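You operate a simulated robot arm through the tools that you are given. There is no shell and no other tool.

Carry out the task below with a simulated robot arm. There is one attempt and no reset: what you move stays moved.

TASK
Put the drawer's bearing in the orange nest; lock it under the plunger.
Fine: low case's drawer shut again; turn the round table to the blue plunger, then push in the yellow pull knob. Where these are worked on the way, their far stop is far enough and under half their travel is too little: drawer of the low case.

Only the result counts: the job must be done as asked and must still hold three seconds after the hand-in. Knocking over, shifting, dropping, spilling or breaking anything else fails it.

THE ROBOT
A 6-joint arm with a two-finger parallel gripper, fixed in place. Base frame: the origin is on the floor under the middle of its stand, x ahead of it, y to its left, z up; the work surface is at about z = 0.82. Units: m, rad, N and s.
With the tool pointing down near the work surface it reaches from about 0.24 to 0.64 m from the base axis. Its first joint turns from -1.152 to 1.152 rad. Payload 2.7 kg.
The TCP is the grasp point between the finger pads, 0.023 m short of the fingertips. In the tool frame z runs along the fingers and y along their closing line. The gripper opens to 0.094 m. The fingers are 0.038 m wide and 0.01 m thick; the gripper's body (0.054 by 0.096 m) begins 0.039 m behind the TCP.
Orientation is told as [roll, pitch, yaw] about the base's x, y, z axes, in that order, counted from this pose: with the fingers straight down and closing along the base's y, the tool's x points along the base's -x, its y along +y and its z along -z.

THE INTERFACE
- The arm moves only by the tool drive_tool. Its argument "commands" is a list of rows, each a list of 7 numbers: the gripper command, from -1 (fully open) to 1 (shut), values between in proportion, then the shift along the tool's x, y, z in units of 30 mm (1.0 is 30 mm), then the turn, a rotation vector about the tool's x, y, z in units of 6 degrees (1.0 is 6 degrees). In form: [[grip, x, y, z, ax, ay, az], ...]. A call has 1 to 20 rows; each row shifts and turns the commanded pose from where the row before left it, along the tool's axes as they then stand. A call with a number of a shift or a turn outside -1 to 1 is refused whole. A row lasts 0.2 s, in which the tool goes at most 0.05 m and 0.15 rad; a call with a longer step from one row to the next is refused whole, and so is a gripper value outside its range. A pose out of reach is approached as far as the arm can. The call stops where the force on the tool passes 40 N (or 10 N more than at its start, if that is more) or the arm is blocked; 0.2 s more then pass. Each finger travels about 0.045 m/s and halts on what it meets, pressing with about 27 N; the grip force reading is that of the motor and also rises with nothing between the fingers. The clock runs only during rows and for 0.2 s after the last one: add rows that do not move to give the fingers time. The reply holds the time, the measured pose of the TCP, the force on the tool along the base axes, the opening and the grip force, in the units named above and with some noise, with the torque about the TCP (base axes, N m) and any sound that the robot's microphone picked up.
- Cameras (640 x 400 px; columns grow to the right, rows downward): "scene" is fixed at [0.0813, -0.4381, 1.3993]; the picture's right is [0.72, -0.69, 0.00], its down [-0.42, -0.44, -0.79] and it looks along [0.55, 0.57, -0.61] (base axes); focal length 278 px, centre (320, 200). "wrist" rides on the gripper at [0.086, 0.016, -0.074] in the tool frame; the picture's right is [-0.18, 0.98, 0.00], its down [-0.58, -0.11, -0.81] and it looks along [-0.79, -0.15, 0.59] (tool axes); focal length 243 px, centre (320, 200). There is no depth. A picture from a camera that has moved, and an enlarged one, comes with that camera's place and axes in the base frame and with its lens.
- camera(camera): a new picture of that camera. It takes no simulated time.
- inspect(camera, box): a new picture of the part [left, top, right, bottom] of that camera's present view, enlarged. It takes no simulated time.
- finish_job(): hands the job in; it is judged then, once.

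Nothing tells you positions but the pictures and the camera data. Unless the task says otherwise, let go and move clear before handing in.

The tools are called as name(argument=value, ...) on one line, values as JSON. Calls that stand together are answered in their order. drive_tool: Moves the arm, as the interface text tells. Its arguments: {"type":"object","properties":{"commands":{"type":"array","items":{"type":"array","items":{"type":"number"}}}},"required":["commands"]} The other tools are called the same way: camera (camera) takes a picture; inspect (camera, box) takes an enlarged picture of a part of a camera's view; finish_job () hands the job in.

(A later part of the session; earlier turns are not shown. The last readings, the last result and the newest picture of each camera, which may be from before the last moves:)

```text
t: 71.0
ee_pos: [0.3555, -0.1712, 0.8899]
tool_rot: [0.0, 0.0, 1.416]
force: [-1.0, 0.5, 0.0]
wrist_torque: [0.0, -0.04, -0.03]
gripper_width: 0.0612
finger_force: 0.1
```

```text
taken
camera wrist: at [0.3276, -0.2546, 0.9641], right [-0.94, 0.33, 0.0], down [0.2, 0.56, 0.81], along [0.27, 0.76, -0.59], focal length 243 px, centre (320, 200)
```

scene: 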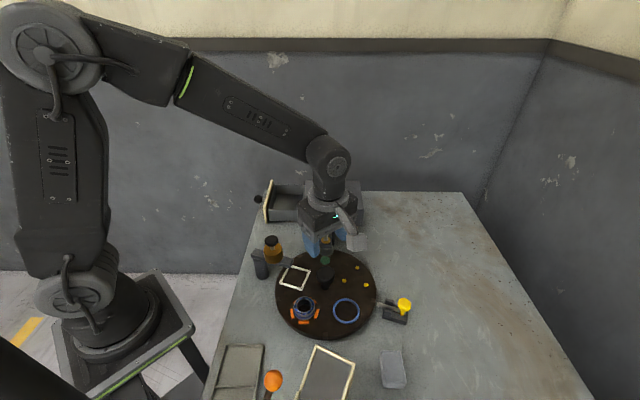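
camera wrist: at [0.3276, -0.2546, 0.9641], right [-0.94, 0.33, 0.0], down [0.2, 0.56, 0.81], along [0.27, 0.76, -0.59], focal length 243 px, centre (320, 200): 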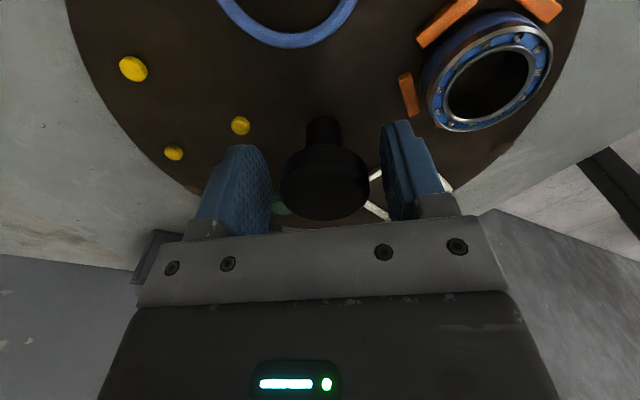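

drive_tool(commands=[[-0.2, 0, 0.06, 0, 0, 0, 0], [-0.1, 0, 0, 0, 0, 0, 0], [0, 0, 0, 0, 0, 0, 0], [0.1, 0, 0, 0, 0, 0, 0], [0.2, 0, 0, 0, 0, 0, 0], [0.4, 0, 0, 0, 0, 0, 0], [0.7, 0, 0, 0, 0, 0, 0]])

camera(camera="wrist")

```text
t: 72.5
ee_pos: [0.3529, -0.1716, 0.8899]
tool_rot: [-0.002, 0.0, 1.419]
force: [4.7, -0.9, -1.8]
wrist_torque: [-0.02, -0.11, 0.0]
gripper_width: 0.0414
finger_force: 45.1
```

```text
taken
camera wrist: at [0.3257, -0.2546, 0.9638], right [-0.94, 0.33, 0.0], down [0.2, 0.56, 0.81], along [0.27, 0.76, -0.59], focal length 243 px, centre (320, 200)
```

wrist: 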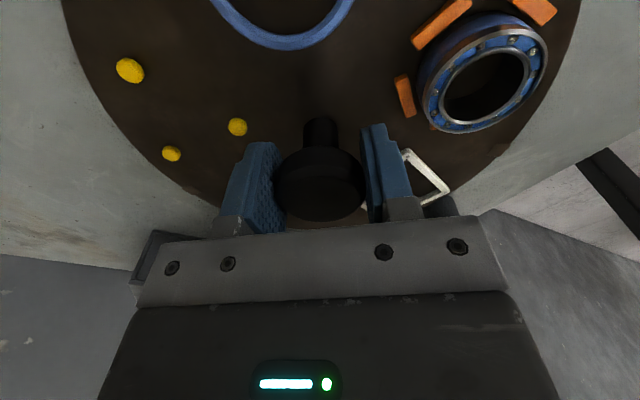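

The hub cap is held. I'll try a small clockwise turn first and watch the torque.

drive_tool(commands=[[1, 0, 0, 0, 0, 0, 0.3], [1, 0, 0, 0, 0, 0, 0.4], [1, 0, 0, 0, 0, 0, 0.4]])

inspect(camera="scene", box=[265, 230, 415, 345])

```text
t: 73.3
ee_pos: [0.3527, -0.1716, 0.8904]
tool_rot: [-0.002, -0.001, 1.301]
force: [17.0, 2.7, -11.4]
wrist_torque: [-0.01, 0.3, 0.05]
gripper_width: 0.0417
finger_force: 45.5
```

```text
3.48 times, centred on (340, 288) of scene
camera zoom: at [0.0819, -0.4381, 1.3993], right [0.72, -0.69, 0.0], down [-0.42, -0.44, -0.79], along [0.55, 0.57, -0.61], focal length 968 px, centre (250, -104)
```

zoom: 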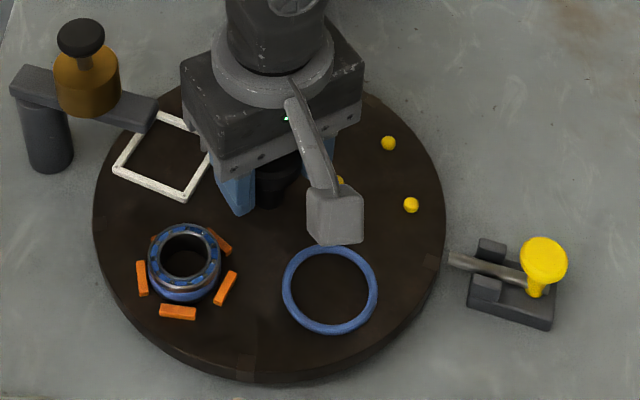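

The table turns with the hub. I'll continue in steps, trimming the side load.

drive_tool(commands=[[1, 0, -0.02, 0.015, 0, 0, 0.4], [1, 0, 0, 0, 0, 0, 0.5], [1, 0, 0, 0, 0, 0, 0.5], [1, 0, 0, 0, 0, 0, 0.5]])

```text
t: 74.3
ee_pos: [0.3519, -0.1703, 0.8905]
tool_rot: [-0.002, 0.001, 1.102]
force: [17.3, -6.6, -8.0]
wrist_torque: [0.5, 0.22, -0.02]
gripper_width: 0.0415
finger_force: 45.1
```

drive_tool(commands=[[1, 0, -0.028, 0.01, 0, 0, 0.4], [1, 0, 0, 0, 0, 0, 0.5], [1, 0, 0, 0, 0, 0, 0.5], [1, 0, 0, 0, 0, 0, 0.5], [1, 0, 0, 0, 0, 0, 0.5]])

```text
t: 75.5
ee_pos: [0.3522, -0.1716, 0.8901]
tool_rot: [0.005, 0.002, 0.85]
force: [-8.7, -17.4, 6.3]
wrist_torque: [0.07, -0.61, 0.01]
gripper_width: 0.0414
finger_force: 45.3
```

drive_tool(commands=[[1, 0.025, -0.008, -0.01, 0, 0, 0.4], [1, 0, 0, 0, 0, 0, 0.5], [1, 0, 0, 0, 0, 0, 0.5], [1, 0, 0, 0, 0, 0, 0.5], [1, 0, 0, 0, 0, 0, 0.5]])

inspect(camera="scene", box=[265, 230, 415, 345])

```text
t: 76.8
ee_pos: [0.3527, -0.1702, 0.8905]
tool_rot: [0.003, 0.002, 0.598]
force: [0.2, -5.3, -25.2]
wrist_torque: [0.29, -0.78, 0.03]
gripper_width: 0.0414
finger_force: 45.5
```

```text
3.48 times, centred on (340, 288) of scene
camera zoom: at [0.0815, -0.4384, 1.3992], right [0.72, -0.69, 0.0], down [-0.42, -0.44, -0.79], along [0.55, 0.57, -0.61], focal length 968 px, centre (250, -104)
```

zoom: 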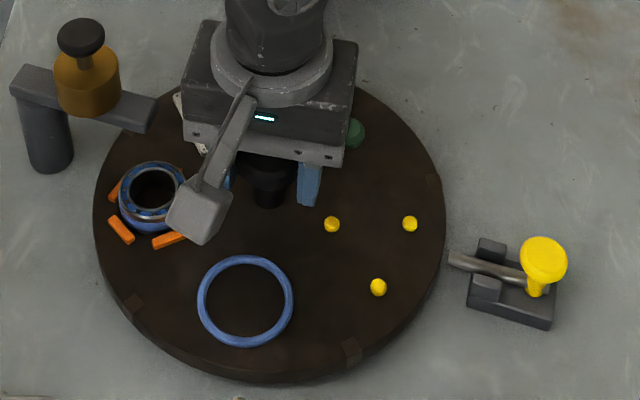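

drive_tool(commands=[[1, 0.0, -0.0, 0.035, 0, 0, 0.4], [1, 0, 0, 0, 0, 0, 0.5], [1, 0, 0, 0, 0, 0, 0.5], [1, 0, 0, 0, 0, 0, 0.5]])

```text
t: 77.8
ee_pos: [0.352, -0.171, 0.8902]
tool_rot: [0.001, 0.0, 0.4]
force: [-15.8, 10.2, 13.7]
wrist_torque: [0.02, 1.13, 0.0]
gripper_width: 0.0414
finger_force: 44.6
```

drive_tool(commands=[[1, 0.018, 0.02, -0.015, 0, 0, 0.4], [1, 0, 0, 0, 0, 0, 0.5], [1, 0, 0, 0, 0, 0, 0.5], [1, 0, 0, 0, 0, 0, 0.5], [1, 0, 0, 0, 0, 0, 0.4], [1, 0, 0, 0, 0, 0, 0]])

inspect(camera="scene", box=[265, 230, 415, 345])

```text
t: 79.2
ee_pos: [0.352, -0.1706, 0.8895]
tool_rot: [-0.002, -0.001, 0.158]
force: [-13.4, 6.6, 36.5]
wrist_torque: [0.07, 0.32, -0.04]
gripper_width: 0.0415
finger_force: 44.8
```

```text
3.48 times, centred on (340, 288) of scene
camera zoom: at [0.0806, -0.4378, 1.3994], right [0.72, -0.69, 0.0], down [-0.42, -0.44, -0.79], along [0.55, 0.57, -0.61], focal length 968 px, centre (250, -104)
```

zoom: 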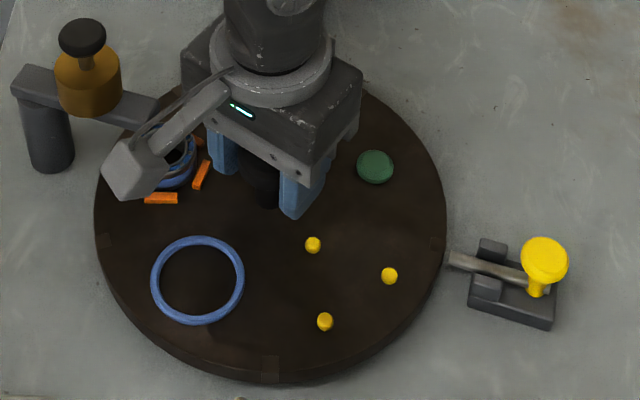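

One 72° stroke is done and the table stands at the next station. I'll relieve the load, open, swing the tool back to +81° and re-grip.

drive_tool(commands=[[1, 0.015, 0.01, -0.04, 0, 0, 0], [1, 0, 0, 0, 0, 0, 0]])

drive_tool(commands=[[0.1, 0, 0, 0, 0, 0, 0], [0, 0, 0, 0, 0, 0, 0], [-0.15, 0, 0, 0, 0, 0, 0], [-0.3, 0, 0, 0, 0, 0, 0], [-0.3, 0, 0, 0, 0, 0, 0]])

inspect(camera="scene", box=[265, 230, 415, 345])

```text
t: 79.8
ee_pos: [0.3518, -0.1699, 0.8898]
tool_rot: [0.0, -0.002, 0.161]
force: [0.4, 4.4, 13.0]
wrist_torque: [-0.1, -0.24, -0.02]
gripper_width: 0.0415
finger_force: 45.0
```

```text
t: 81.0
ee_pos: [0.3512, -0.1693, 0.8893]
tool_rot: [0.001, 0.001, 0.158]
force: [0.1, -0.4, -0.7]
wrist_torque: [0.04, 0.01, -0.02]
gripper_width: 0.0612
finger_force: 0.1
```

```text
3.48 times, centred on (340, 288) of scene
camera zoom: at [0.0813, -0.4381, 1.3993], right [0.72, -0.69, 0.0], down [-0.42, -0.44, -0.79], along [0.55, 0.57, -0.61], focal length 968 px, centre (250, -104)
```

zoom: 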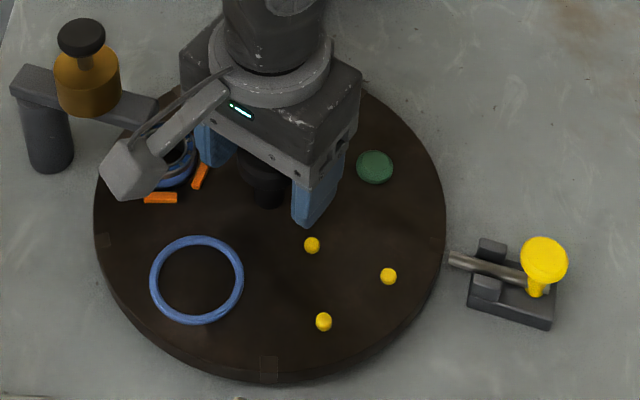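

drive_tool(commands=[[-0.3, 0, 0, 0, 0, 0, -0.8], [-0.3, 0, 0, 0, 0, 0, -0.8], [-0.3, 0, 0, 0, 0, 0, -0.8], [-0.3, 0, 0, 0, 0, 0, -0.8], [-0.3, 0, 0, 0, 0, 0, -0.8], [-0.3, 0, 0, 0, 0, 0, -0.8], [-0.3, 0, 0, 0, 0, 0, -0.8], [-0.3, 0, 0, 0, 0, 0, -0.8], [-0.3, 0, 0, 0, 0, 0, -0.8], [-0.3, 0, 0, 0, 0, 0, -0.8], [-0.3, 0, 0, 0, 0, 0, -0.8], [-0.3, 0, 0, 0, 0, 0, -0.8], [-0.3, 0, 0, 0, 0, 0, -0.8], [-0.3, 0, 0, 0, 0, 0, -0.8], [-0.3, 0, 0, 0, 0, 0, -0.8], [-0.3, 0, 0, 0, 0, 0, 0]])

camera(camera="wrist")

inspect(camera="scene", box=[265, 230, 415, 345])

```text
t: 84.3
ee_pos: [0.3517, -0.1706, 0.8904]
tool_rot: [-0.001, 0.0, 1.417]
force: [0.2, -0.5, -0.6]
wrist_torque: [0.0, -0.03, -0.02]
gripper_width: 0.0609
finger_force: 0.1
```

```text
taken
camera wrist: at [0.3243, -0.2543, 0.9642], right [-0.94, 0.33, 0.0], down [0.2, 0.56, 0.81], along [0.27, 0.76, -0.59], focal length 243 px, centre (320, 200)
```

wrist: 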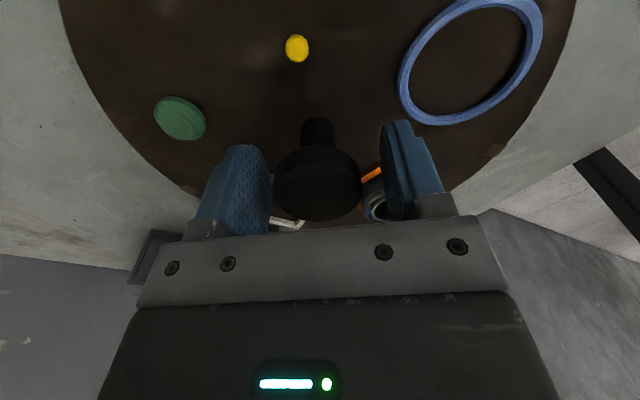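

```text
3.48 times, centred on (340, 288) of scene
camera zoom: at [0.0813, -0.4381, 1.3993], right [0.72, -0.69, 0.0], down [-0.42, -0.44, -0.79], along [0.55, 0.57, -0.61], focal length 968 px, centre (250, -104)
```

zoom: 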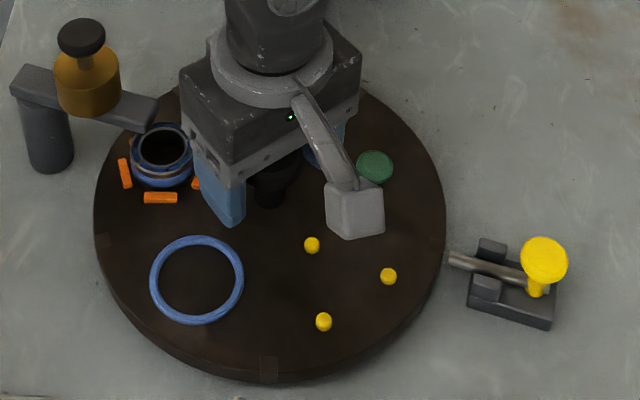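

The table stayed put and the bearing is still in its nest. I'll re-grip the hub and make the second stroke.

drive_tool(commands=[[-0.2, 0, -0.03, 0, 0, 0, 0], [-0.1, 0, 0, 0, 0, 0, 0], [0, 0, 0, 0, 0, 0, 0], [0.1, 0, 0, 0, 0, 0, 0], [0.2, 0, 0, 0, 0, 0, 0], [0.4, 0, 0, 0, 0, 0, 0], [0.7, 0, 0, 0, 0, 0, 0], [1, 0, 0, 0, 0, 0, 0]])

drive_tool(commands=[[1, 0, 0, 0, 0, 0, 0.3], [1, 0, 0, 0, 0, 0, 0.5], [1, 0, 0, 0, 0, 0, 0.5], [1, 0, 0, 0, 0, 0, 0.5]])

```text
t: 86.2
ee_pos: [0.3529, -0.1718, 0.8903]
tool_rot: [-0.002, 0.0, 1.416]
force: [5.6, -1.6, -3.8]
wrist_torque: [-0.02, -0.12, 0.0]
gripper_width: 0.0414
finger_force: 45.0
```

```text
t: 87.2
ee_pos: [0.3535, -0.1708, 0.891]
tool_rot: [-0.003, 0.001, 1.226]
force: [16.9, 0.5, -5.7]
wrist_torque: [-0.24, 0.09, 0.04]
gripper_width: 0.0416
finger_force: 45.0
```

drive_tool(commands=[[1, -0.009, -0.025, 0.01, 0, 0, 0.4], [1, 0, 0, 0, 0, 0, 0.5], [1, 0, 0, 0, 0, 0, 0.5], [1, 0, 0, 0, 0, 0, 0.5], [1, 0, 0, 0, 0, 0, 0.3]])

```text
t: 88.3
ee_pos: [0.3522, -0.1708, 0.8899]
tool_rot: [0.0, 0.001, 0.996]
force: [5.6, -8.0, 0.6]
wrist_torque: [-0.07, -0.17, 0.05]
gripper_width: 0.0414
finger_force: 44.9
```

drive_tool(commands=[[1, 0.005, -0.011, 0, 0, 0, 0.4], [1, 0, 0, 0, 0, 0, 0.5], [1, 0, 0, 0, 0, 0, 0.5], [1, 0, 0, 0, 0, 0, 0.5], [1, 0, 0, 0, 0, 0, 0.3]])

drive_tool(commands=[[1, 0.01, 0, 0, 0, 0, 0.4], [1, 0, 0, 0, 0, 0, 0.5], [1, 0, 0, 0, 0, 0, 0.5], [1, 0, 0, 0, 0, 0, 0.4]])

inspect(camera="scene", box=[265, 230, 415, 345])

```text
t: 89.5
ee_pos: [0.3516, -0.1706, 0.8904]
tool_rot: [0.0, 0.002, 0.767]
force: [-10.5, 12.1, 26.0]
wrist_torque: [0.66, 0.05, 0.0]
gripper_width: 0.0414
finger_force: 45.2
```

```text
t: 90.1
ee_pos: [0.3528, -0.169, 0.8913]
tool_rot: [0.004, 0.0, 0.695]
force: [-3.2, 6.1, 8.1]
wrist_torque: [0.42, -0.14, -0.01]
gripper_width: 0.0416
finger_force: 44.7
stopped in row 2: the force on the tool passed its limit at 42 N (the readings are from after the stop); the commanded pose is now the measured one
```

```text
3.48 times, centred on (340, 288) of scene
camera zoom: at [0.0811, -0.438, 1.3994], right [0.72, -0.69, 0.0], down [-0.42, -0.44, -0.79], along [0.55, 0.57, -0.61], focal length 968 px, centre (250, -104)
```

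zoom: 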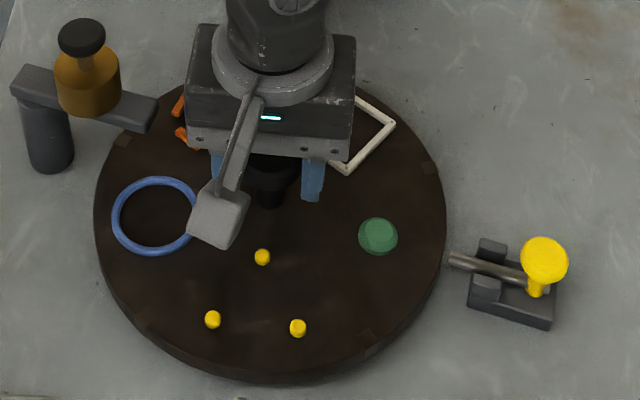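

drive_tool(commands=[[1, 0, 0.005, -0.015, 0, 0, 0.3], [1, 0, 0, 0, 0, 0, 0.5], [1, 0, 0, 0, 0, 0, 0.5]])

```text
t: 90.9
ee_pos: [0.3522, -0.1708, 0.8905]
tool_rot: [0.003, 0.0, 0.561]
force: [0.6, 6.4, -9.6]
wrist_torque: [-0.02, -0.32, 0.05]
gripper_width: 0.0416
finger_force: 44.9
```

drive_tool(commands=[[1, -0.005, 0.008, 0.01, 0, 0, 0.4], [1, 0, 0, 0, 0, 0, 0.5], [1, 0, 0, 0, 0, 0, 0.5], [1, 0, 0, 0, 0, 0, 0.4]])

```text
t: 91.9
ee_pos: [0.3535, -0.1701, 0.8905]
tool_rot: [0.005, 0.004, 0.372]
force: [-5.6, 11.8, -8.1]
wrist_torque: [0.61, -0.87, -0.01]
gripper_width: 0.0416
finger_force: 45.0
```

drive_tool(commands=[[1, 0.002, 0.018, 0.008, 0, 0, 0.4], [1, 0, 0, 0, 0, 0, 0.5], [1, 0, 0, 0, 0, 0, 0.5], [1, 0, 0, 0, 0, 0, 0.2], [1, 0, 0, 0, 0, 0, 0]])

inspect(camera="scene", box=[265, 230, 415, 345])

inspect(camera="scene", box=[360, 275, 420, 325])

```text
t: 93.1
ee_pos: [0.352, -0.17, 0.89]
tool_rot: [0.003, 0.004, 0.204]
force: [-17.3, 30.4, 19.1]
wrist_torque: [0.48, -0.86, -0.07]
gripper_width: 0.0417
finger_force: 44.9
```

```text
3.48 times, centred on (340, 288) of scene
camera zoom: at [0.0806, -0.4373, 1.3996], right [0.72, -0.69, 0.0], down [-0.42, -0.44, -0.79], along [0.55, 0.57, -0.61], focal length 968 px, centre (250, -104)
```

zoom: 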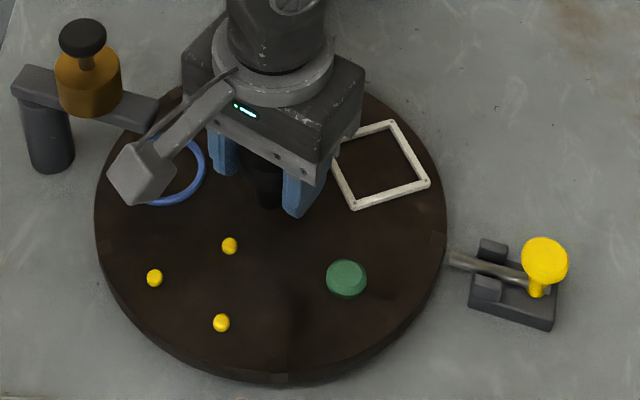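

```text
8.00 times, centred on (390, 300) of scene
camera zoom: at [0.0806, -0.4373, 1.3996], right [0.72, -0.69, 0.0], down [-0.42, -0.44, -0.79], along [0.55, 0.57, -0.61], focal length 2227 px, centre (-240, -600)
```

zoom: 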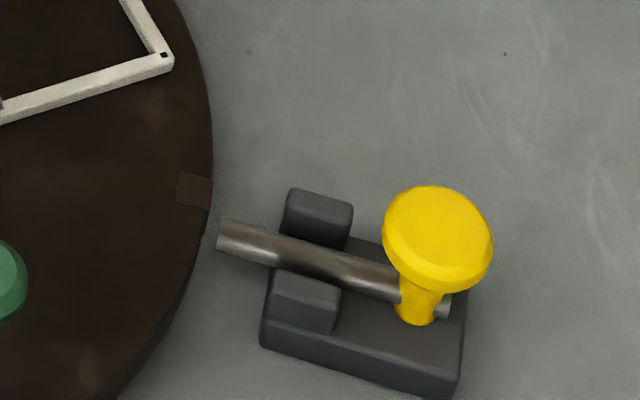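

About 3° remain to match the notch's original alignment with the pin. I'll trim the side load and finish the turn.

drive_tool(commands=[[1, 0.014, 0.045, -0.025, 0, 0, 0], [1, 0, 0, 0, 0, 0, 0.25], [1, 0, 0, 0, 0, 0, 0.15], [1, 0, 0, 0, 0, 0, 0]])

inspect(camera="scene", box=[360, 275, 420, 325])

```text
t: 94.1
ee_pos: [0.3513, -0.1695, 0.8909]
tool_rot: [0.001, 0.001, 0.16]
force: [7.0, 2.4, -30.7]
wrist_torque: [-0.27, 0.52, -0.05]
gripper_width: 0.0413
finger_force: 44.7
```

```text
8.00 times, centred on (390, 300) of scene
camera zoom: at [0.0818, -0.4382, 1.3992], right [0.72, -0.69, 0.0], down [-0.42, -0.44, -0.79], along [0.55, 0.57, -0.61], focal length 2227 px, centre (-240, -600)
```

zoom: 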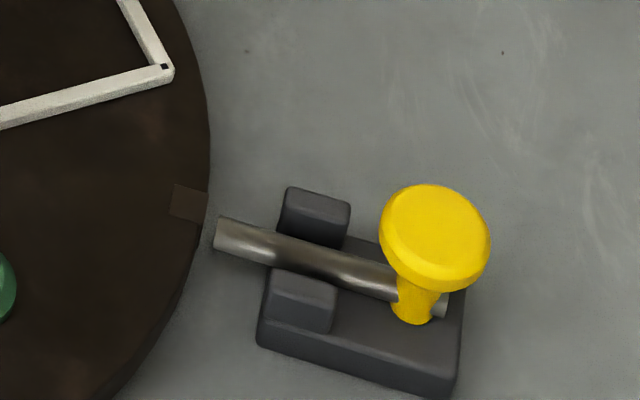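

inspect(camera="scene", box=[364, 288, 396, 308])

```text
16.00 times, centred on (380, 298) of scene
camera zoom: at [0.0818, -0.4382, 1.3992], right [0.72, -0.69, 0.0], down [-0.42, -0.44, -0.79], along [0.55, 0.57, -0.61], focal length 4453 px, centre (-640, -1368)
```

zoom: 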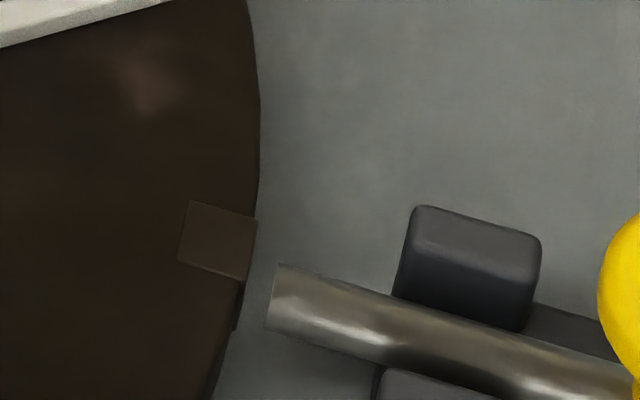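

The notch is within about 0.3° of its original alignment with the pin. I'll relieve the load, release the hub, and rise to check from above.

drive_tool(commands=[[1, -0.008, -0.003, 0.045, 0, 0, 0], [1, 0, 0, 0, 0, 0, 0]])

drive_tool(commands=[[0.1, 0, 0, 0, 0, 0, 0], [0, 0, 0, 0, 0, 0, 0], [-0.15, 0, 0, 0, 0, 0, 0], [-0.3, 0, 0, 0, 0, 0, 0], [-0.3, 0, 0, 0, 0, 0, 0]])

inspect(camera="scene", box=[364, 288, 396, 308])

```text
t: 94.7
ee_pos: [0.3516, -0.1694, 0.8905]
tool_rot: [0.001, 0.001, 0.163]
force: [-3.4, -2.6, -14.6]
wrist_torque: [-0.07, -0.06, -0.04]
gripper_width: 0.0416
finger_force: 45.2
```

```text
t: 95.9
ee_pos: [0.3531, -0.169, 0.8905]
tool_rot: [0.002, 0.003, 0.164]
force: [0.0, 1.6, 0.7]
wrist_torque: [-0.02, 0.01, -0.01]
gripper_width: 0.0611
finger_force: 0.1
```

```text
16.00 times, centred on (380, 298) of scene
camera zoom: at [0.0813, -0.4381, 1.3993], right [0.72, -0.69, 0.0], down [-0.42, -0.44, -0.79], along [0.55, 0.57, -0.61], focal length 4453 px, centre (-640, -1368)
```

zoom: 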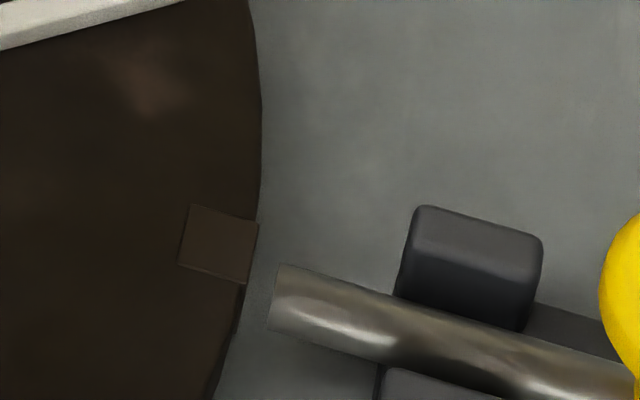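

The table sits aligned to the pin, matching the original index. I'll rise clear of the hub and plunger and look at the result.

drive_tool(commands=[[-0.3, 0, 0, -0.4, 0, 0, 0], [-0.3, 0, 0, -0.8, 0, 0, 0], [-0.3, 0, 0, -0.8, 0, 0, 0], [-0.3, 0, 0, -0.8, 0, 0, 0], [-0.3, 0, 0, -0.8, 0, 0, 0], [-0.3, 0, 0, -0.6, 0, 0, 0]])

camera(camera="wrist")

camera(camera="scene")

```text
t: 97.3
ee_pos: [0.3524, -0.1695, 1.0154]
tool_rot: [0.001, 0.001, 0.163]
force: [-0.4, 0.5, 0.0]
wrist_torque: [0.03, -0.01, 0.03]
gripper_width: 0.0612
finger_force: 0.1
```

```text
taken
camera wrist: at [0.2668, -0.168, 1.0891], right [0.02, 1.0, 0.0], down [0.59, -0.01, 0.81], along [0.81, -0.02, -0.59], focal length 243 px, centre (320, 200)
```

wrist: 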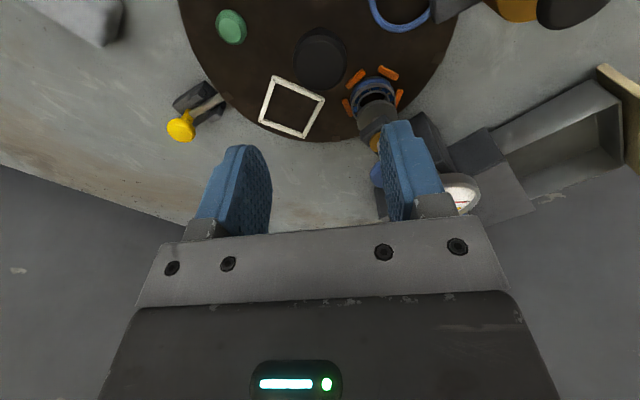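

```text
taken
```

scene: 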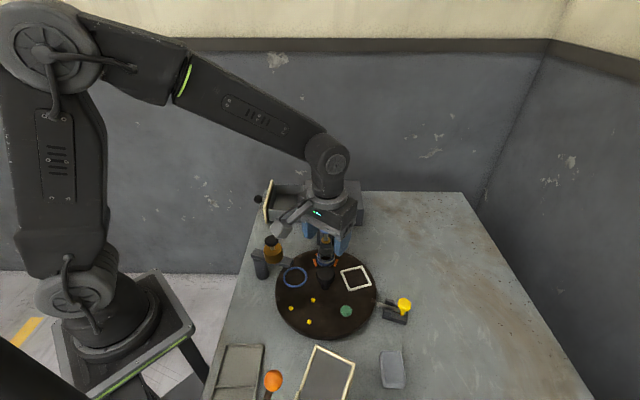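

The orange nest with the bearing is now under the blue plunger. Now I'll look closely at the yellow pull knob.

inspect(camera="wrist", box=[150, 60, 260, 150])

inspect(camera="wrist", box=[320, 40, 430, 130])

inspect(camera="scene", box=[370, 280, 420, 330])

```text
4.44 times, centred on (205, 105) of wrist
camera zoom: at [0.2668, -0.168, 1.0891], right [0.02, 1.0, 0.0], down [0.59, -0.01, 0.81], along [0.81, -0.02, -0.59], focal length 1078 px, centre (831, 622)
```

zoom: 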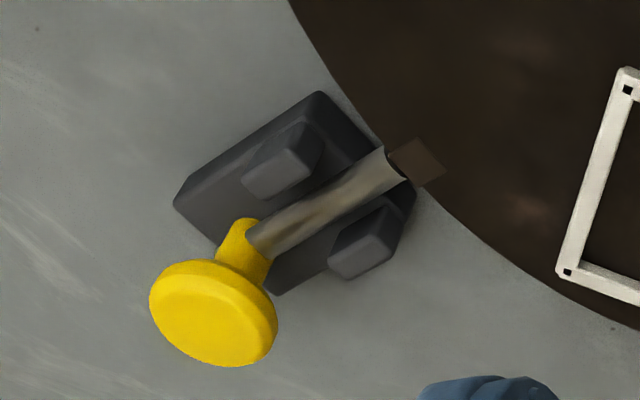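

```text
4.44 times, centred on (375, 85) of wrist
camera zoom: at [0.2668, -0.168, 1.0891], right [0.02, 1.0, 0.0], down [0.59, -0.01, 0.81], along [0.81, -0.02, -0.59], focal length 1078 px, centre (76, 711)
```

zoom: 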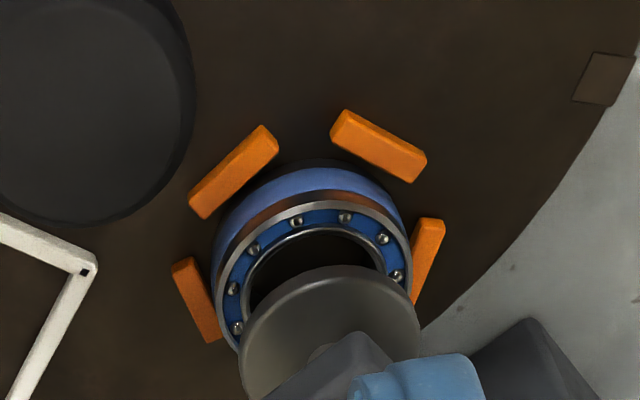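

```text
8.00 times, centred on (395, 305) of scene
camera zoom: at [0.0813, -0.4381, 1.3993], right [0.72, -0.69, 0.0], down [-0.42, -0.44, -0.79], along [0.55, 0.57, -0.61], focal length 2227 px, centre (-280, -640)
```

zoom: 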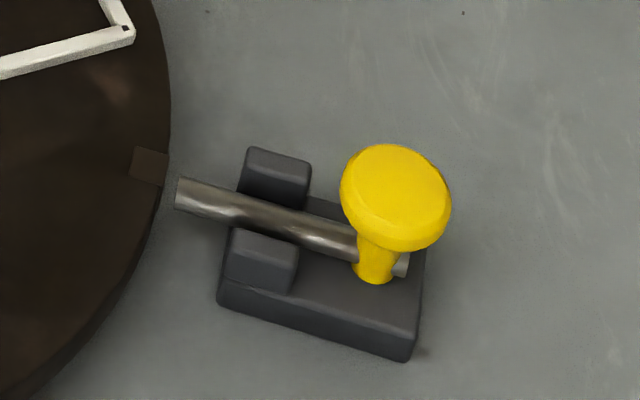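

The bearing is fully inside the nest under the plunger. The yellow cap's centre is near (0.434, -0.325), top at z about 0.871, on a pin whose axis points at the hub (azimuth -62°). I'll straddle the cap with the fingers closing along the pin direction (yaw 27.7°), so that the rear finger pushes it positively.

drive_tool(commands=[[-0.1, 0, 0, 0, 0, 0, -0.8], [-0.1, 0, 0, 0, 0, 0, -0.8], [-0.1, 0, 0, 0, 0, 0, -0.8], [-0.1, 0, 0, 0, 0, 0, -0.66], [-0.1, 0, -0.7, 0, 0, 0, 0], [-0.1, 0, -0.9, 0, 0, 0, 0], [-0.1, 0, -0.9, 0, 0, 0, 0], [-0.1, 0, -0.9, 0, 0, 0, 0], [-0.1, 0, -0.9, 0, 0, 0, 0], [-0.1, 0, -0.9, 0, 0, 0, 0], [-0.1, 0, -0.66, 0, 0, 0, 0], [-0.1, 0, 0, 0.8, 0, 0, 0], [-0.1, 0, 0, 0.8, 0, 0, 0], [-0.1, 0, 0, 0, 0, 0, 0]])

camera(camera="wrist")

inspect(camera="scene", box=[340, 220, 460, 340])

```text
t: 100.3
ee_pos: [0.4345, -0.3231, 0.9682]
tool_rot: [0.003, 0.0, 0.484]
force: [0.5, -0.1, -0.2]
wrist_torque: [-0.01, 0.02, 0.01]
gripper_width: 0.0518
finger_force: 0.1
```

```text
taken
camera wrist: at [0.3518, -0.349, 1.0416], right [-0.29, 0.96, 0.0], down [0.57, 0.17, 0.81], along [0.77, 0.24, -0.59], focal length 243 px, centre (320, 200)
```

wrist: 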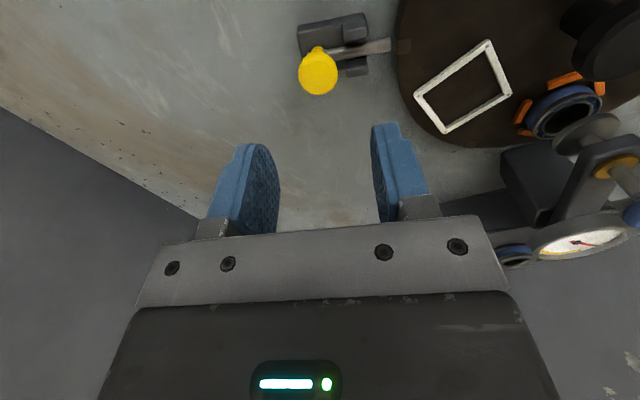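

```text
3.33 times, centred on (400, 280) of scene
camera zoom: at [0.0813, -0.4381, 1.3993], right [0.72, -0.69, 0.0], down [-0.42, -0.44, -0.79], along [0.55, 0.57, -0.61], focal length 928 px, centre (53, -67)
```

zoom: 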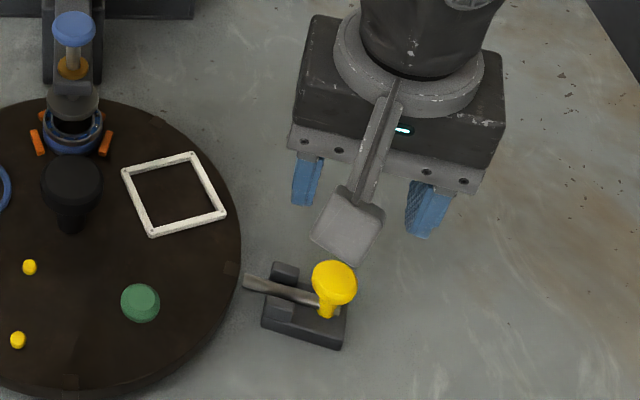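

The cap is centred below the tool. I'll descend so that the tips stay just above the bracket lugs.

drive_tool(commands=[[-0.1, 0.02, 0, 0.8, 0, 0, 0], [-0.1, 0.02, 0, 0.8, 0, 0, 0], [-0.1, 0.02, 0, 0.8, 0, 0, 0], [-0.1, 0, 0, 0.5, 0, 0, 0], [-0.1, 0, 0, 0.2, 0, 0, 0], [-0.1, 0, 0, 0, 0, 0, 0]])

camera(camera="wrist")

inspect(camera="scene", box=[360, 260, 440, 340])

```text
t: 101.7
ee_pos: [0.4311, -0.3241, 0.8753]
tool_rot: [0.004, 0.002, 0.483]
force: [0.8, 0.1, 0.7]
wrist_torque: [0.0, -0.01, 0.0]
gripper_width: 0.0518
finger_force: 0.1
```

```text
taken
camera wrist: at [0.3486, -0.3504, 0.949], right [-0.29, 0.96, 0.0], down [0.57, 0.17, 0.81], along [0.77, 0.24, -0.59], focal length 243 px, centre (320, 200)
```

wrist: 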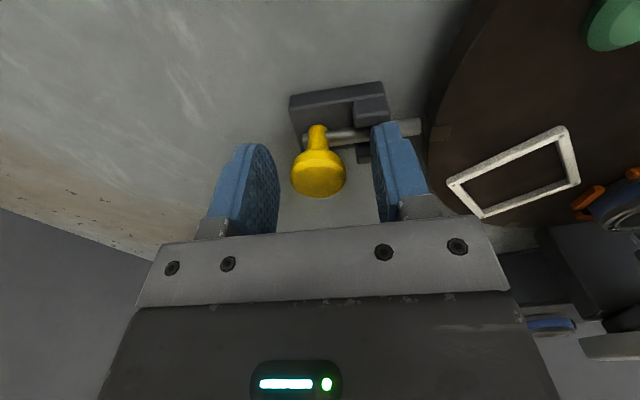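

```text
5.00 times, centred on (400, 300) of scene
camera zoom: at [0.0813, -0.4381, 1.3993], right [0.72, -0.69, 0.0], down [-0.42, -0.44, -0.79], along [0.55, 0.57, -0.61], focal length 1392 px, centre (-80, -300)
```

zoom: 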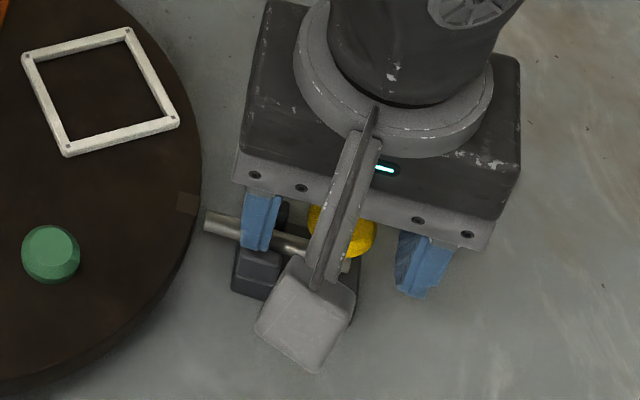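

The cap is centred between the fingers, so I'll close on it.

drive_tool(commands=[[0, 0, 0, 0, 0, 0, 0], [0.1, 0, 0, 0, 0, 0, 0], [0.2, 0, 0, 0, 0, 0, 0], [0.3, 0, 0, 0, 0, 0, 0], [0.4, 0, 0, 0, 0, 0, 0], [0.5, 0, 0, 0, 0, 0, 0], [0.6, 0, 0, 0, 0, 0, 0]])

inspect(camera="wrist", box=[230, 60, 450, 220])

```text
t: 103.3
ee_pos: [0.4306, -0.3244, 0.8751]
tool_rot: [0.001, -0.001, 0.482]
force: [0.4, -1.5, 0.0]
wrist_torque: [-0.03, -0.05, 0.04]
gripper_width: 0.0275
finger_force: 44.9
```

```text
2.50 times, centred on (340, 140) of wrist
camera zoom: at [0.3486, -0.3505, 0.9494], right [-0.29, 0.96, 0.0], down [0.57, 0.17, 0.81], along [0.77, 0.24, -0.59], focal length 606 px, centre (270, 350)
```

zoom: 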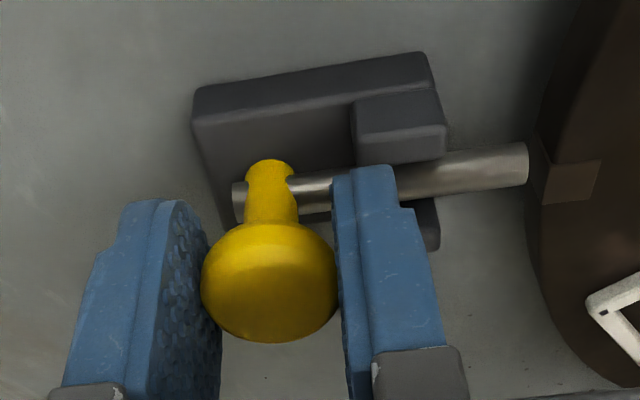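

The notch lines up with the pin. I'll push the knob in along +tool y in small steps.

drive_tool(commands=[[0.6, 0, 0.08, 0, 0, 0, 0], [0.6, 0, 0.1, 0, 0, 0, 0], [0.6, 0, 0.1, 0, 0, 0, 0]])

inspect(camera="wrist", box=[230, 60, 450, 220])

```text
t: 104.1
ee_pos: [0.4273, -0.3191, 0.8753]
tool_rot: [0.002, 0.003, 0.481]
force: [-3.5, -1.6, 2.5]
wrist_torque: [0.05, 0.11, -0.03]
gripper_width: 0.0272
finger_force: 45.1
```

```text
2.50 times, centred on (340, 140) of wrist
camera zoom: at [0.3455, -0.3442, 0.9494], right [-0.29, 0.96, 0.0], down [0.57, 0.17, 0.81], along [0.77, 0.24, -0.59], focal length 606 px, centre (270, 350)
```

zoom: 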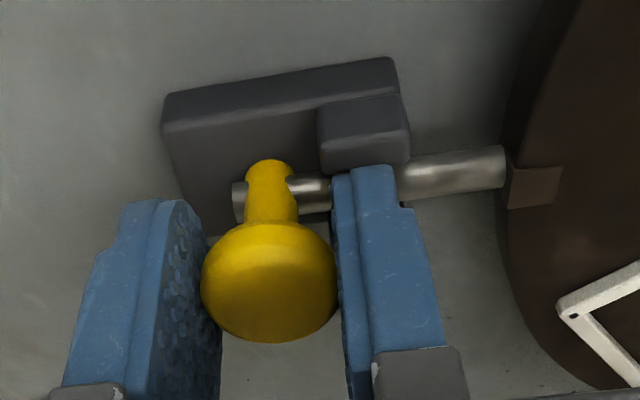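

drive_tool(commands=[[0.6, 0, 0.1, 0, 0, 0, 0], [0.6, 0, 0.1, 0, 0, 0, 0]])

inspect(camera="wrist", box=[230, 60, 450, 220])

```text
t: 104.7
ee_pos: [0.4256, -0.3131, 0.8744]
tool_rot: [-0.001, 0.001, 0.483]
force: [-6.6, -5.1, 9.1]
wrist_torque: [-0.05, 0.3, -0.04]
gripper_width: 0.0272
finger_force: 45.0
```

```text
2.50 times, centred on (340, 140) of wrist
camera zoom: at [0.3428, -0.3389, 0.9494], right [-0.29, 0.96, 0.0], down [0.57, 0.17, 0.81], along [0.77, 0.24, -0.59], focal length 606 px, centre (270, 350)
```

zoom: 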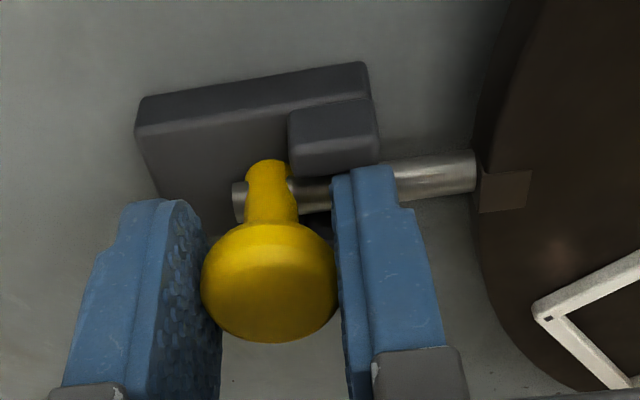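

The pin is entering the table's rim. I'll continue to the stop.

drive_tool(commands=[[0.6, 0, 0.08, 0, 0, 0, 0], [0.6, 0, 0.08, 0, 0, 0, 0], [0.6, 0, 0.08, 0, 0, 0, 0]])

inspect(camera="wrist", box=[230, 60, 450, 220])

```text
t: 105.4
ee_pos: [0.4252, -0.3129, 0.8752]
tool_rot: [-0.015, -0.006, 0.484]
force: [6.2, -7.6, -8.7]
wrist_torque: [-0.33, 0.02, 0.0]
gripper_width: 0.0269
finger_force: 44.7
stopped in row 3: the force on the tool passed its limit at 44 N (the readings are from after the stop); the commanded pose is now the measured one
```

```text
2.50 times, centred on (340, 140) of wrist
camera zoom: at [0.3417, -0.3378, 0.9485], right [-0.29, 0.96, -0.02], down [0.56, 0.18, 0.81], along [0.78, 0.23, -0.59], focal length 606 px, centre (270, 350)
```

zoom: 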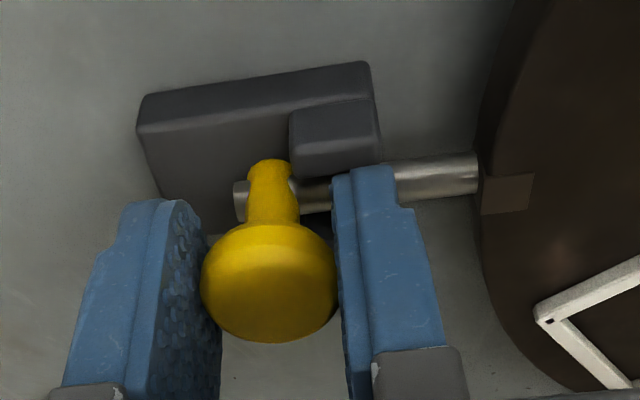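

inspect(camera="scene", box=[365, 275, 425, 325])

inspect(camera="wrist", box=[290, 80, 370, 150])

```text
8.00 times, centred on (395, 300) of scene
camera zoom: at [0.0816, -0.4384, 1.3992], right [0.72, -0.69, 0.0], down [-0.42, -0.44, -0.79], along [0.55, 0.57, -0.61], focal length 2227 px, centre (-280, -600)
```

zoom: 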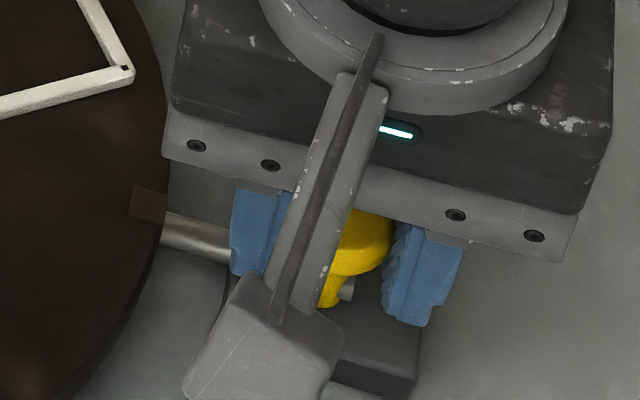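

```text
5.71 times, centred on (330, 115) of wrist
camera zoom: at [0.3417, -0.3378, 0.9485], right [-0.29, 0.96, -0.02], down [0.56, 0.18, 0.81], along [0.78, 0.23, -0.59], focal length 1386 px, centre (263, 686)
```

zoom: 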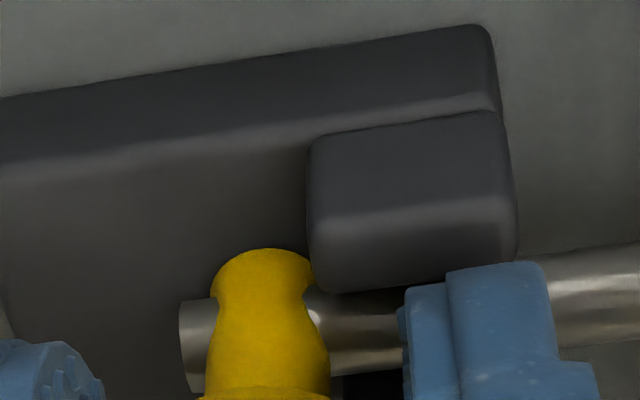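

The stem's collar now seems to be against the lugs, which would be the stop. I'll release and rise to verify.

drive_tool(commands=[[0.4, 0, 0, 0, 0, 0, 0], [0.2, 0, 0, 0, 0, 0, 0], [0, 0, 0, 0, 0, 0, 0], [-0.1, 0, 0, 0, 0, 0, 0], [-0.1, 0, 0, 0, 0, 0, 0], [-0.1, 0, 0, -0.3, 0, 0, 0], [-0.1, 0, 0, -0.8, 0, 0, 0], [-0.1, 0, 0, -0.8, 0, 0, 0], [-0.1, 0, 0, -0.8, 0, 0, 0]])

inspect(camera="wrist", box=[270, 0, 430, 120])

inspect(camera="scene", box=[365, 275, 425, 325])

```text
t: 107.4
ee_pos: [0.424, -0.3104, 0.9575]
tool_rot: [-0.012, -0.004, 0.483]
force: [-0.2, 0.1, 0.5]
wrist_torque: [-0.02, 0.0, -0.01]
gripper_width: 0.0518
finger_force: 0.1
```

```text
3.33 times, centred on (350, 60) of wrist
camera zoom: at [0.3406, -0.3364, 1.0311], right [-0.29, 0.96, -0.01], down [0.56, 0.18, 0.81], along [0.78, 0.23, -0.59], focal length 809 px, centre (220, 667)
```

zoom: 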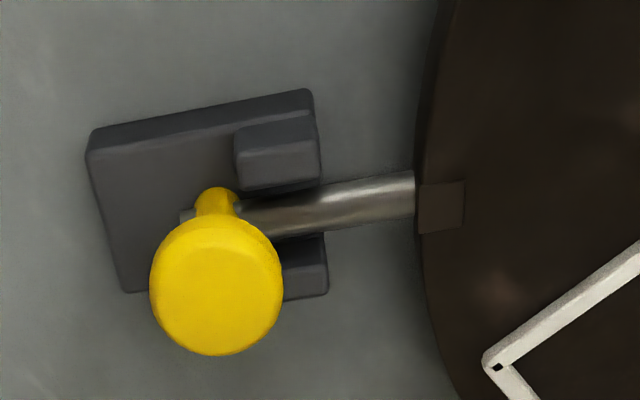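

```text
8.00 times, centred on (395, 300) of scene
camera zoom: at [0.0813, -0.4381, 1.3993], right [0.72, -0.69, 0.0], down [-0.42, -0.44, -0.79], along [0.55, 0.57, -0.61], focal length 2227 px, centre (-280, -600)
```

zoom: 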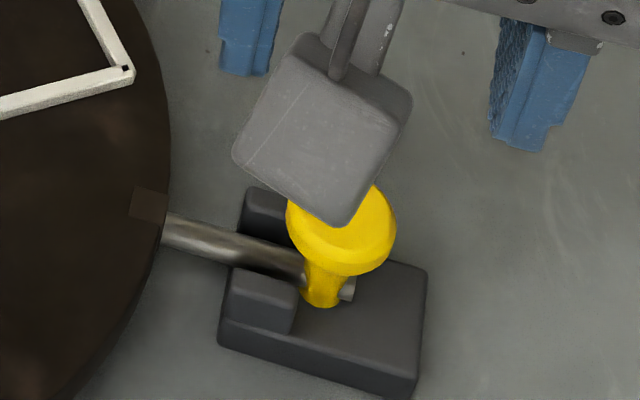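

The knob is in against its stop, with the pin entered in the notch. Next I'll shut the drawer: rise, level the tool, turn to yaw -45° and travel to the drawer's knob.

drive_tool(commands=[[-0.5, 0, 0, -0.85, -0.115, 0.038, 0], [-0.8, 0, 0, -0.85, 0, 0, 0], [-1, 0, 0, -0.85, 0, 0, 0], [-1, 0, 0, -0.85, 0, 0, 0], [-1, 0, 0, 0, 0, 0, 0.9315], [-1, 0, 0, 0, 0, 0, 0.9315], [-1, 0, 0, 0, 0, 0, 0.9315], [-1, 0, 0, 0, 0, 0, 0.9315], [-1, 0, 0, 0, 0, 0, 0.9315], [-1, 0, 0, 0, 0, 0, 0.9315], [-1, 0, 0, 0, 0, 0, 0.9315], [-1, 0, 0, 0, 0, 0, 0.9315], [-1, 0, 0, 0, 0, 0, 0.9315], [-1, 0, 0, 0, 0, 0, 0.9315], [-1, 0, 0, 0, 0, 0, 0.9315], [-1, 0, 0, 0, 0, 0, 0.9315], [-1, 0, 0, 0, 0, 0, 0.9315], [-1, 0, 0, 0, 0, 0, 0]])

camera(camera="scene")

```text
t: 111.2
ee_pos: [0.4235, -0.3109, 1.0576]
tool_rot: [0.002, -0.001, -0.785]
force: [-0.1, 0.2, -0.2]
wrist_torque: [0.03, 0.01, -0.02]
gripper_width: 0.0939
finger_force: 0.1
```

```text
taken
```

scene: 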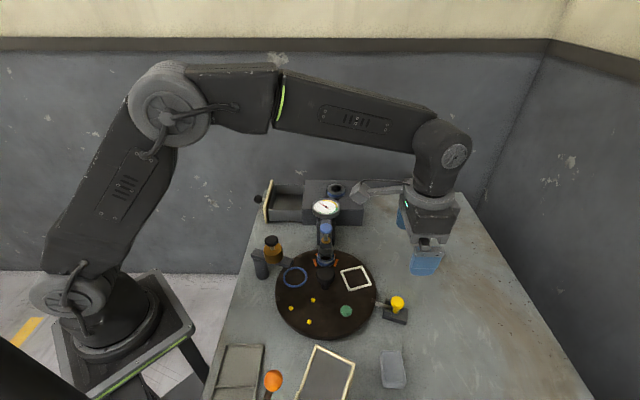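

drive_tool(commands=[[-1, 0.637, 0.6326, 0, 0, 0, 0], [-1, 0.637, 0.6326, 0, 0, 0, 0], [-1, 0.637, 0.6326, 0, 0, 0, 0], [-1, 0.637, 0.6326, 0, 0, 0, 0], [-1, 0.637, 0.6326, 0, 0, 0, 0], [-1, 0.637, 0.6326, 0, 0, 0, 0], [-1, 0.637, 0.6326, 0, 0, 0, 0], [-1, 0.637, 0.6326, 0, 0, 0, 0], [-1, 0.637, 0.6326, 0, 0, 0, 0], [-1, 0.637, 0.6326, 0, 0, 0, 0], [-1, 0.637, 0.6326, 0, 0, 0, 0], [-1, 0.637, 0.6326, 0, 0, 0, 0], [-1, 0.637, 0.6326, 0, 0, 0, 0], [-1, 0.637, 0.6326, 0, 0, 0, 0], [-1, 0.637, 0.6326, 0, 0, 0, 0], [-1, 0.637, 0.6326, 0, 0, 0, 0], [-1, 0.637, 0.6326, 0, 0, 0, 0], [-1, 0.637, 0.6326, 0, 0, 0, 0], [-1, 0.637, 0.6326, 0, 0, 0, 0], [-1, 0, 0, 0, 0, 0, 0]])

camera(camera="wrist")

```text
t: 115.4
ee_pos: [0.4209, 0.2025, 1.0592]
tool_rot: [-0.002, -0.003, -0.783]
force: [-0.4, -0.6, 0.4]
wrist_torque: [-0.01, 0.02, 0.0]
gripper_width: 0.0942
finger_force: 0.1
```

```text
taken
camera wrist: at [0.3742, 0.2759, 1.1325], right [0.82, 0.57, 0.0], down [0.33, -0.49, 0.81], along [0.46, -0.67, -0.59], focal length 243 px, centre (320, 200)
```

wrist: 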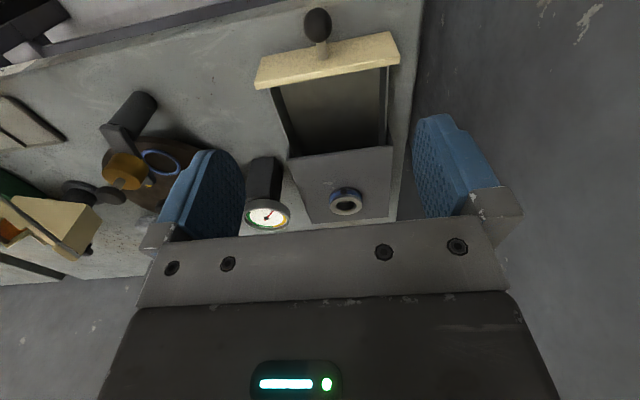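

drive_tool(commands=[[-1, -0.03, -0.03, 0.9, 0, 0, 0], [-1, -0.03, -0.02, 0.9, 0, 0, 0], [-1, 0, 0, 0.9, 0, 0, 0], [-1, 0, 0, 0.9, 0, 0, 0], [-1, 0, 0, 0.9, 0, 0, 0], [-1, 0, 0, 0, 0, 0, 0]])

camera(camera="wrist")

```text
t: 116.8
ee_pos: [0.4217, 0.2018, 0.9228]
tool_rot: [0.0, -0.001, -0.785]
force: [0.0, 1.0, -0.7]
wrist_torque: [0.0, -0.01, -0.04]
gripper_width: 0.0939
finger_force: 0.1
```

```text
taken
camera wrist: at [0.3737, 0.2733, 0.9967], right [0.82, 0.57, 0.0], down [0.33, -0.49, 0.81], along [0.46, -0.67, -0.59], focal length 243 px, centre (320, 200)
```

wrist: 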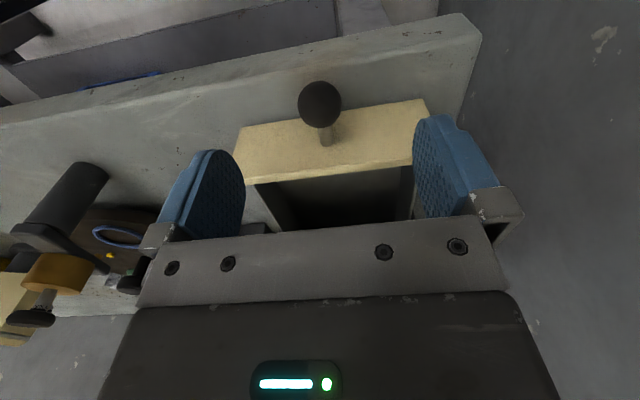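

drive_tool(commands=[[-1, 0, 0, 0.8, 0, 0, 0], [-1, 0, 0, 0.8, 0, 0, 0], [-1, 0, 0, 0.58, 0, 0, 0], [-1, 0, 0, 0, 0, 0, 0]])

drive_tool(commands=[[-0.4, 0, 0, 0, 0, 0, 0], [0, 0, 0, 0, 0, 0, 0], [0.2, 0, 0, 0, 0, 0, 0], [0.35, 0, 0, 0, 0, 0, 0], [0.5, 0, 0, 0, 0, 0, 0], [0.7, 0, 0, 0, 0, 0, 0], [0.8, 0, 0, 0, 0, 0, 0]])

camera(camera="wrist")

```text
t: 117.8
ee_pos: [0.4207, 0.1991, 0.8579]
tool_rot: [-0.001, 0.0, -0.783]
force: [0.4, 0.0, 0.9]
wrist_torque: [0.01, 0.0, 0.0]
gripper_width: 0.0941
finger_force: 0.0
```

```text
t: 119.4
ee_pos: [0.423, 0.199, 0.8588]
tool_rot: [0.001, -0.002, -0.784]
force: [9.0, 8.2, -4.4]
wrist_torque: [-0.05, -0.07, -0.01]
gripper_width: 0.0272
finger_force: 45.5
```

```text
taken
camera wrist: at [0.3742, 0.2722, 0.9315], right [0.82, 0.57, 0.0], down [0.33, -0.49, 0.81], along [0.46, -0.66, -0.59], focal length 243 px, centre (320, 200)
```

wrist: 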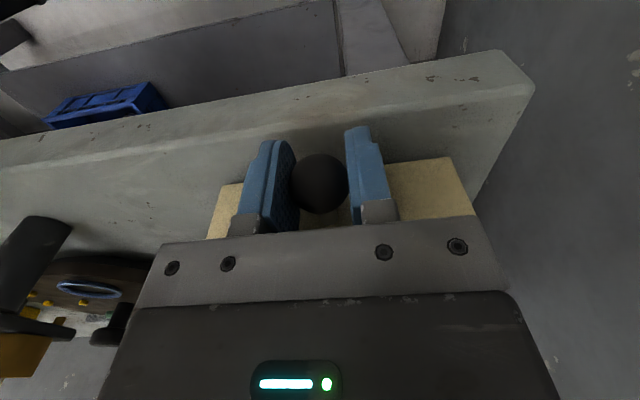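

The knob is held. I'll push the drawer shut along the tool's -x in small steps, trimming loads.

drive_tool(commands=[[0.8, -0.2, 0.018, 0.005, 0, 0, 0], [0.8, -0.3, 0, 0, 0, 0, 0], [0.8, -0.3, 0, 0, 0, 0, 0]])

```text
t: 120.2
ee_pos: [0.4385, 0.1841, 0.8585]
tool_rot: [0.005, -0.005, -0.783]
force: [19.3, 19.2, -9.6]
wrist_torque: [0.25, 0.49, -0.04]
gripper_width: 0.0271
finger_force: 44.7
```

drive_tool(commands=[[0.8, 0, 0.04, 0.015, 0, 0, 0], [0.8, -0.3, 0, 0, 0, 0, 0], [0.8, -0.3, 0, 0, 0, 0, 0]])

```text
t: 121.0
ee_pos: [0.4512, 0.1696, 0.8587]
tool_rot: [-0.001, -0.004, -0.783]
force: [0.8, 1.6, 11.9]
wrist_torque: [-0.51, -0.54, 0.03]
gripper_width: 0.0271
finger_force: 45.3
```

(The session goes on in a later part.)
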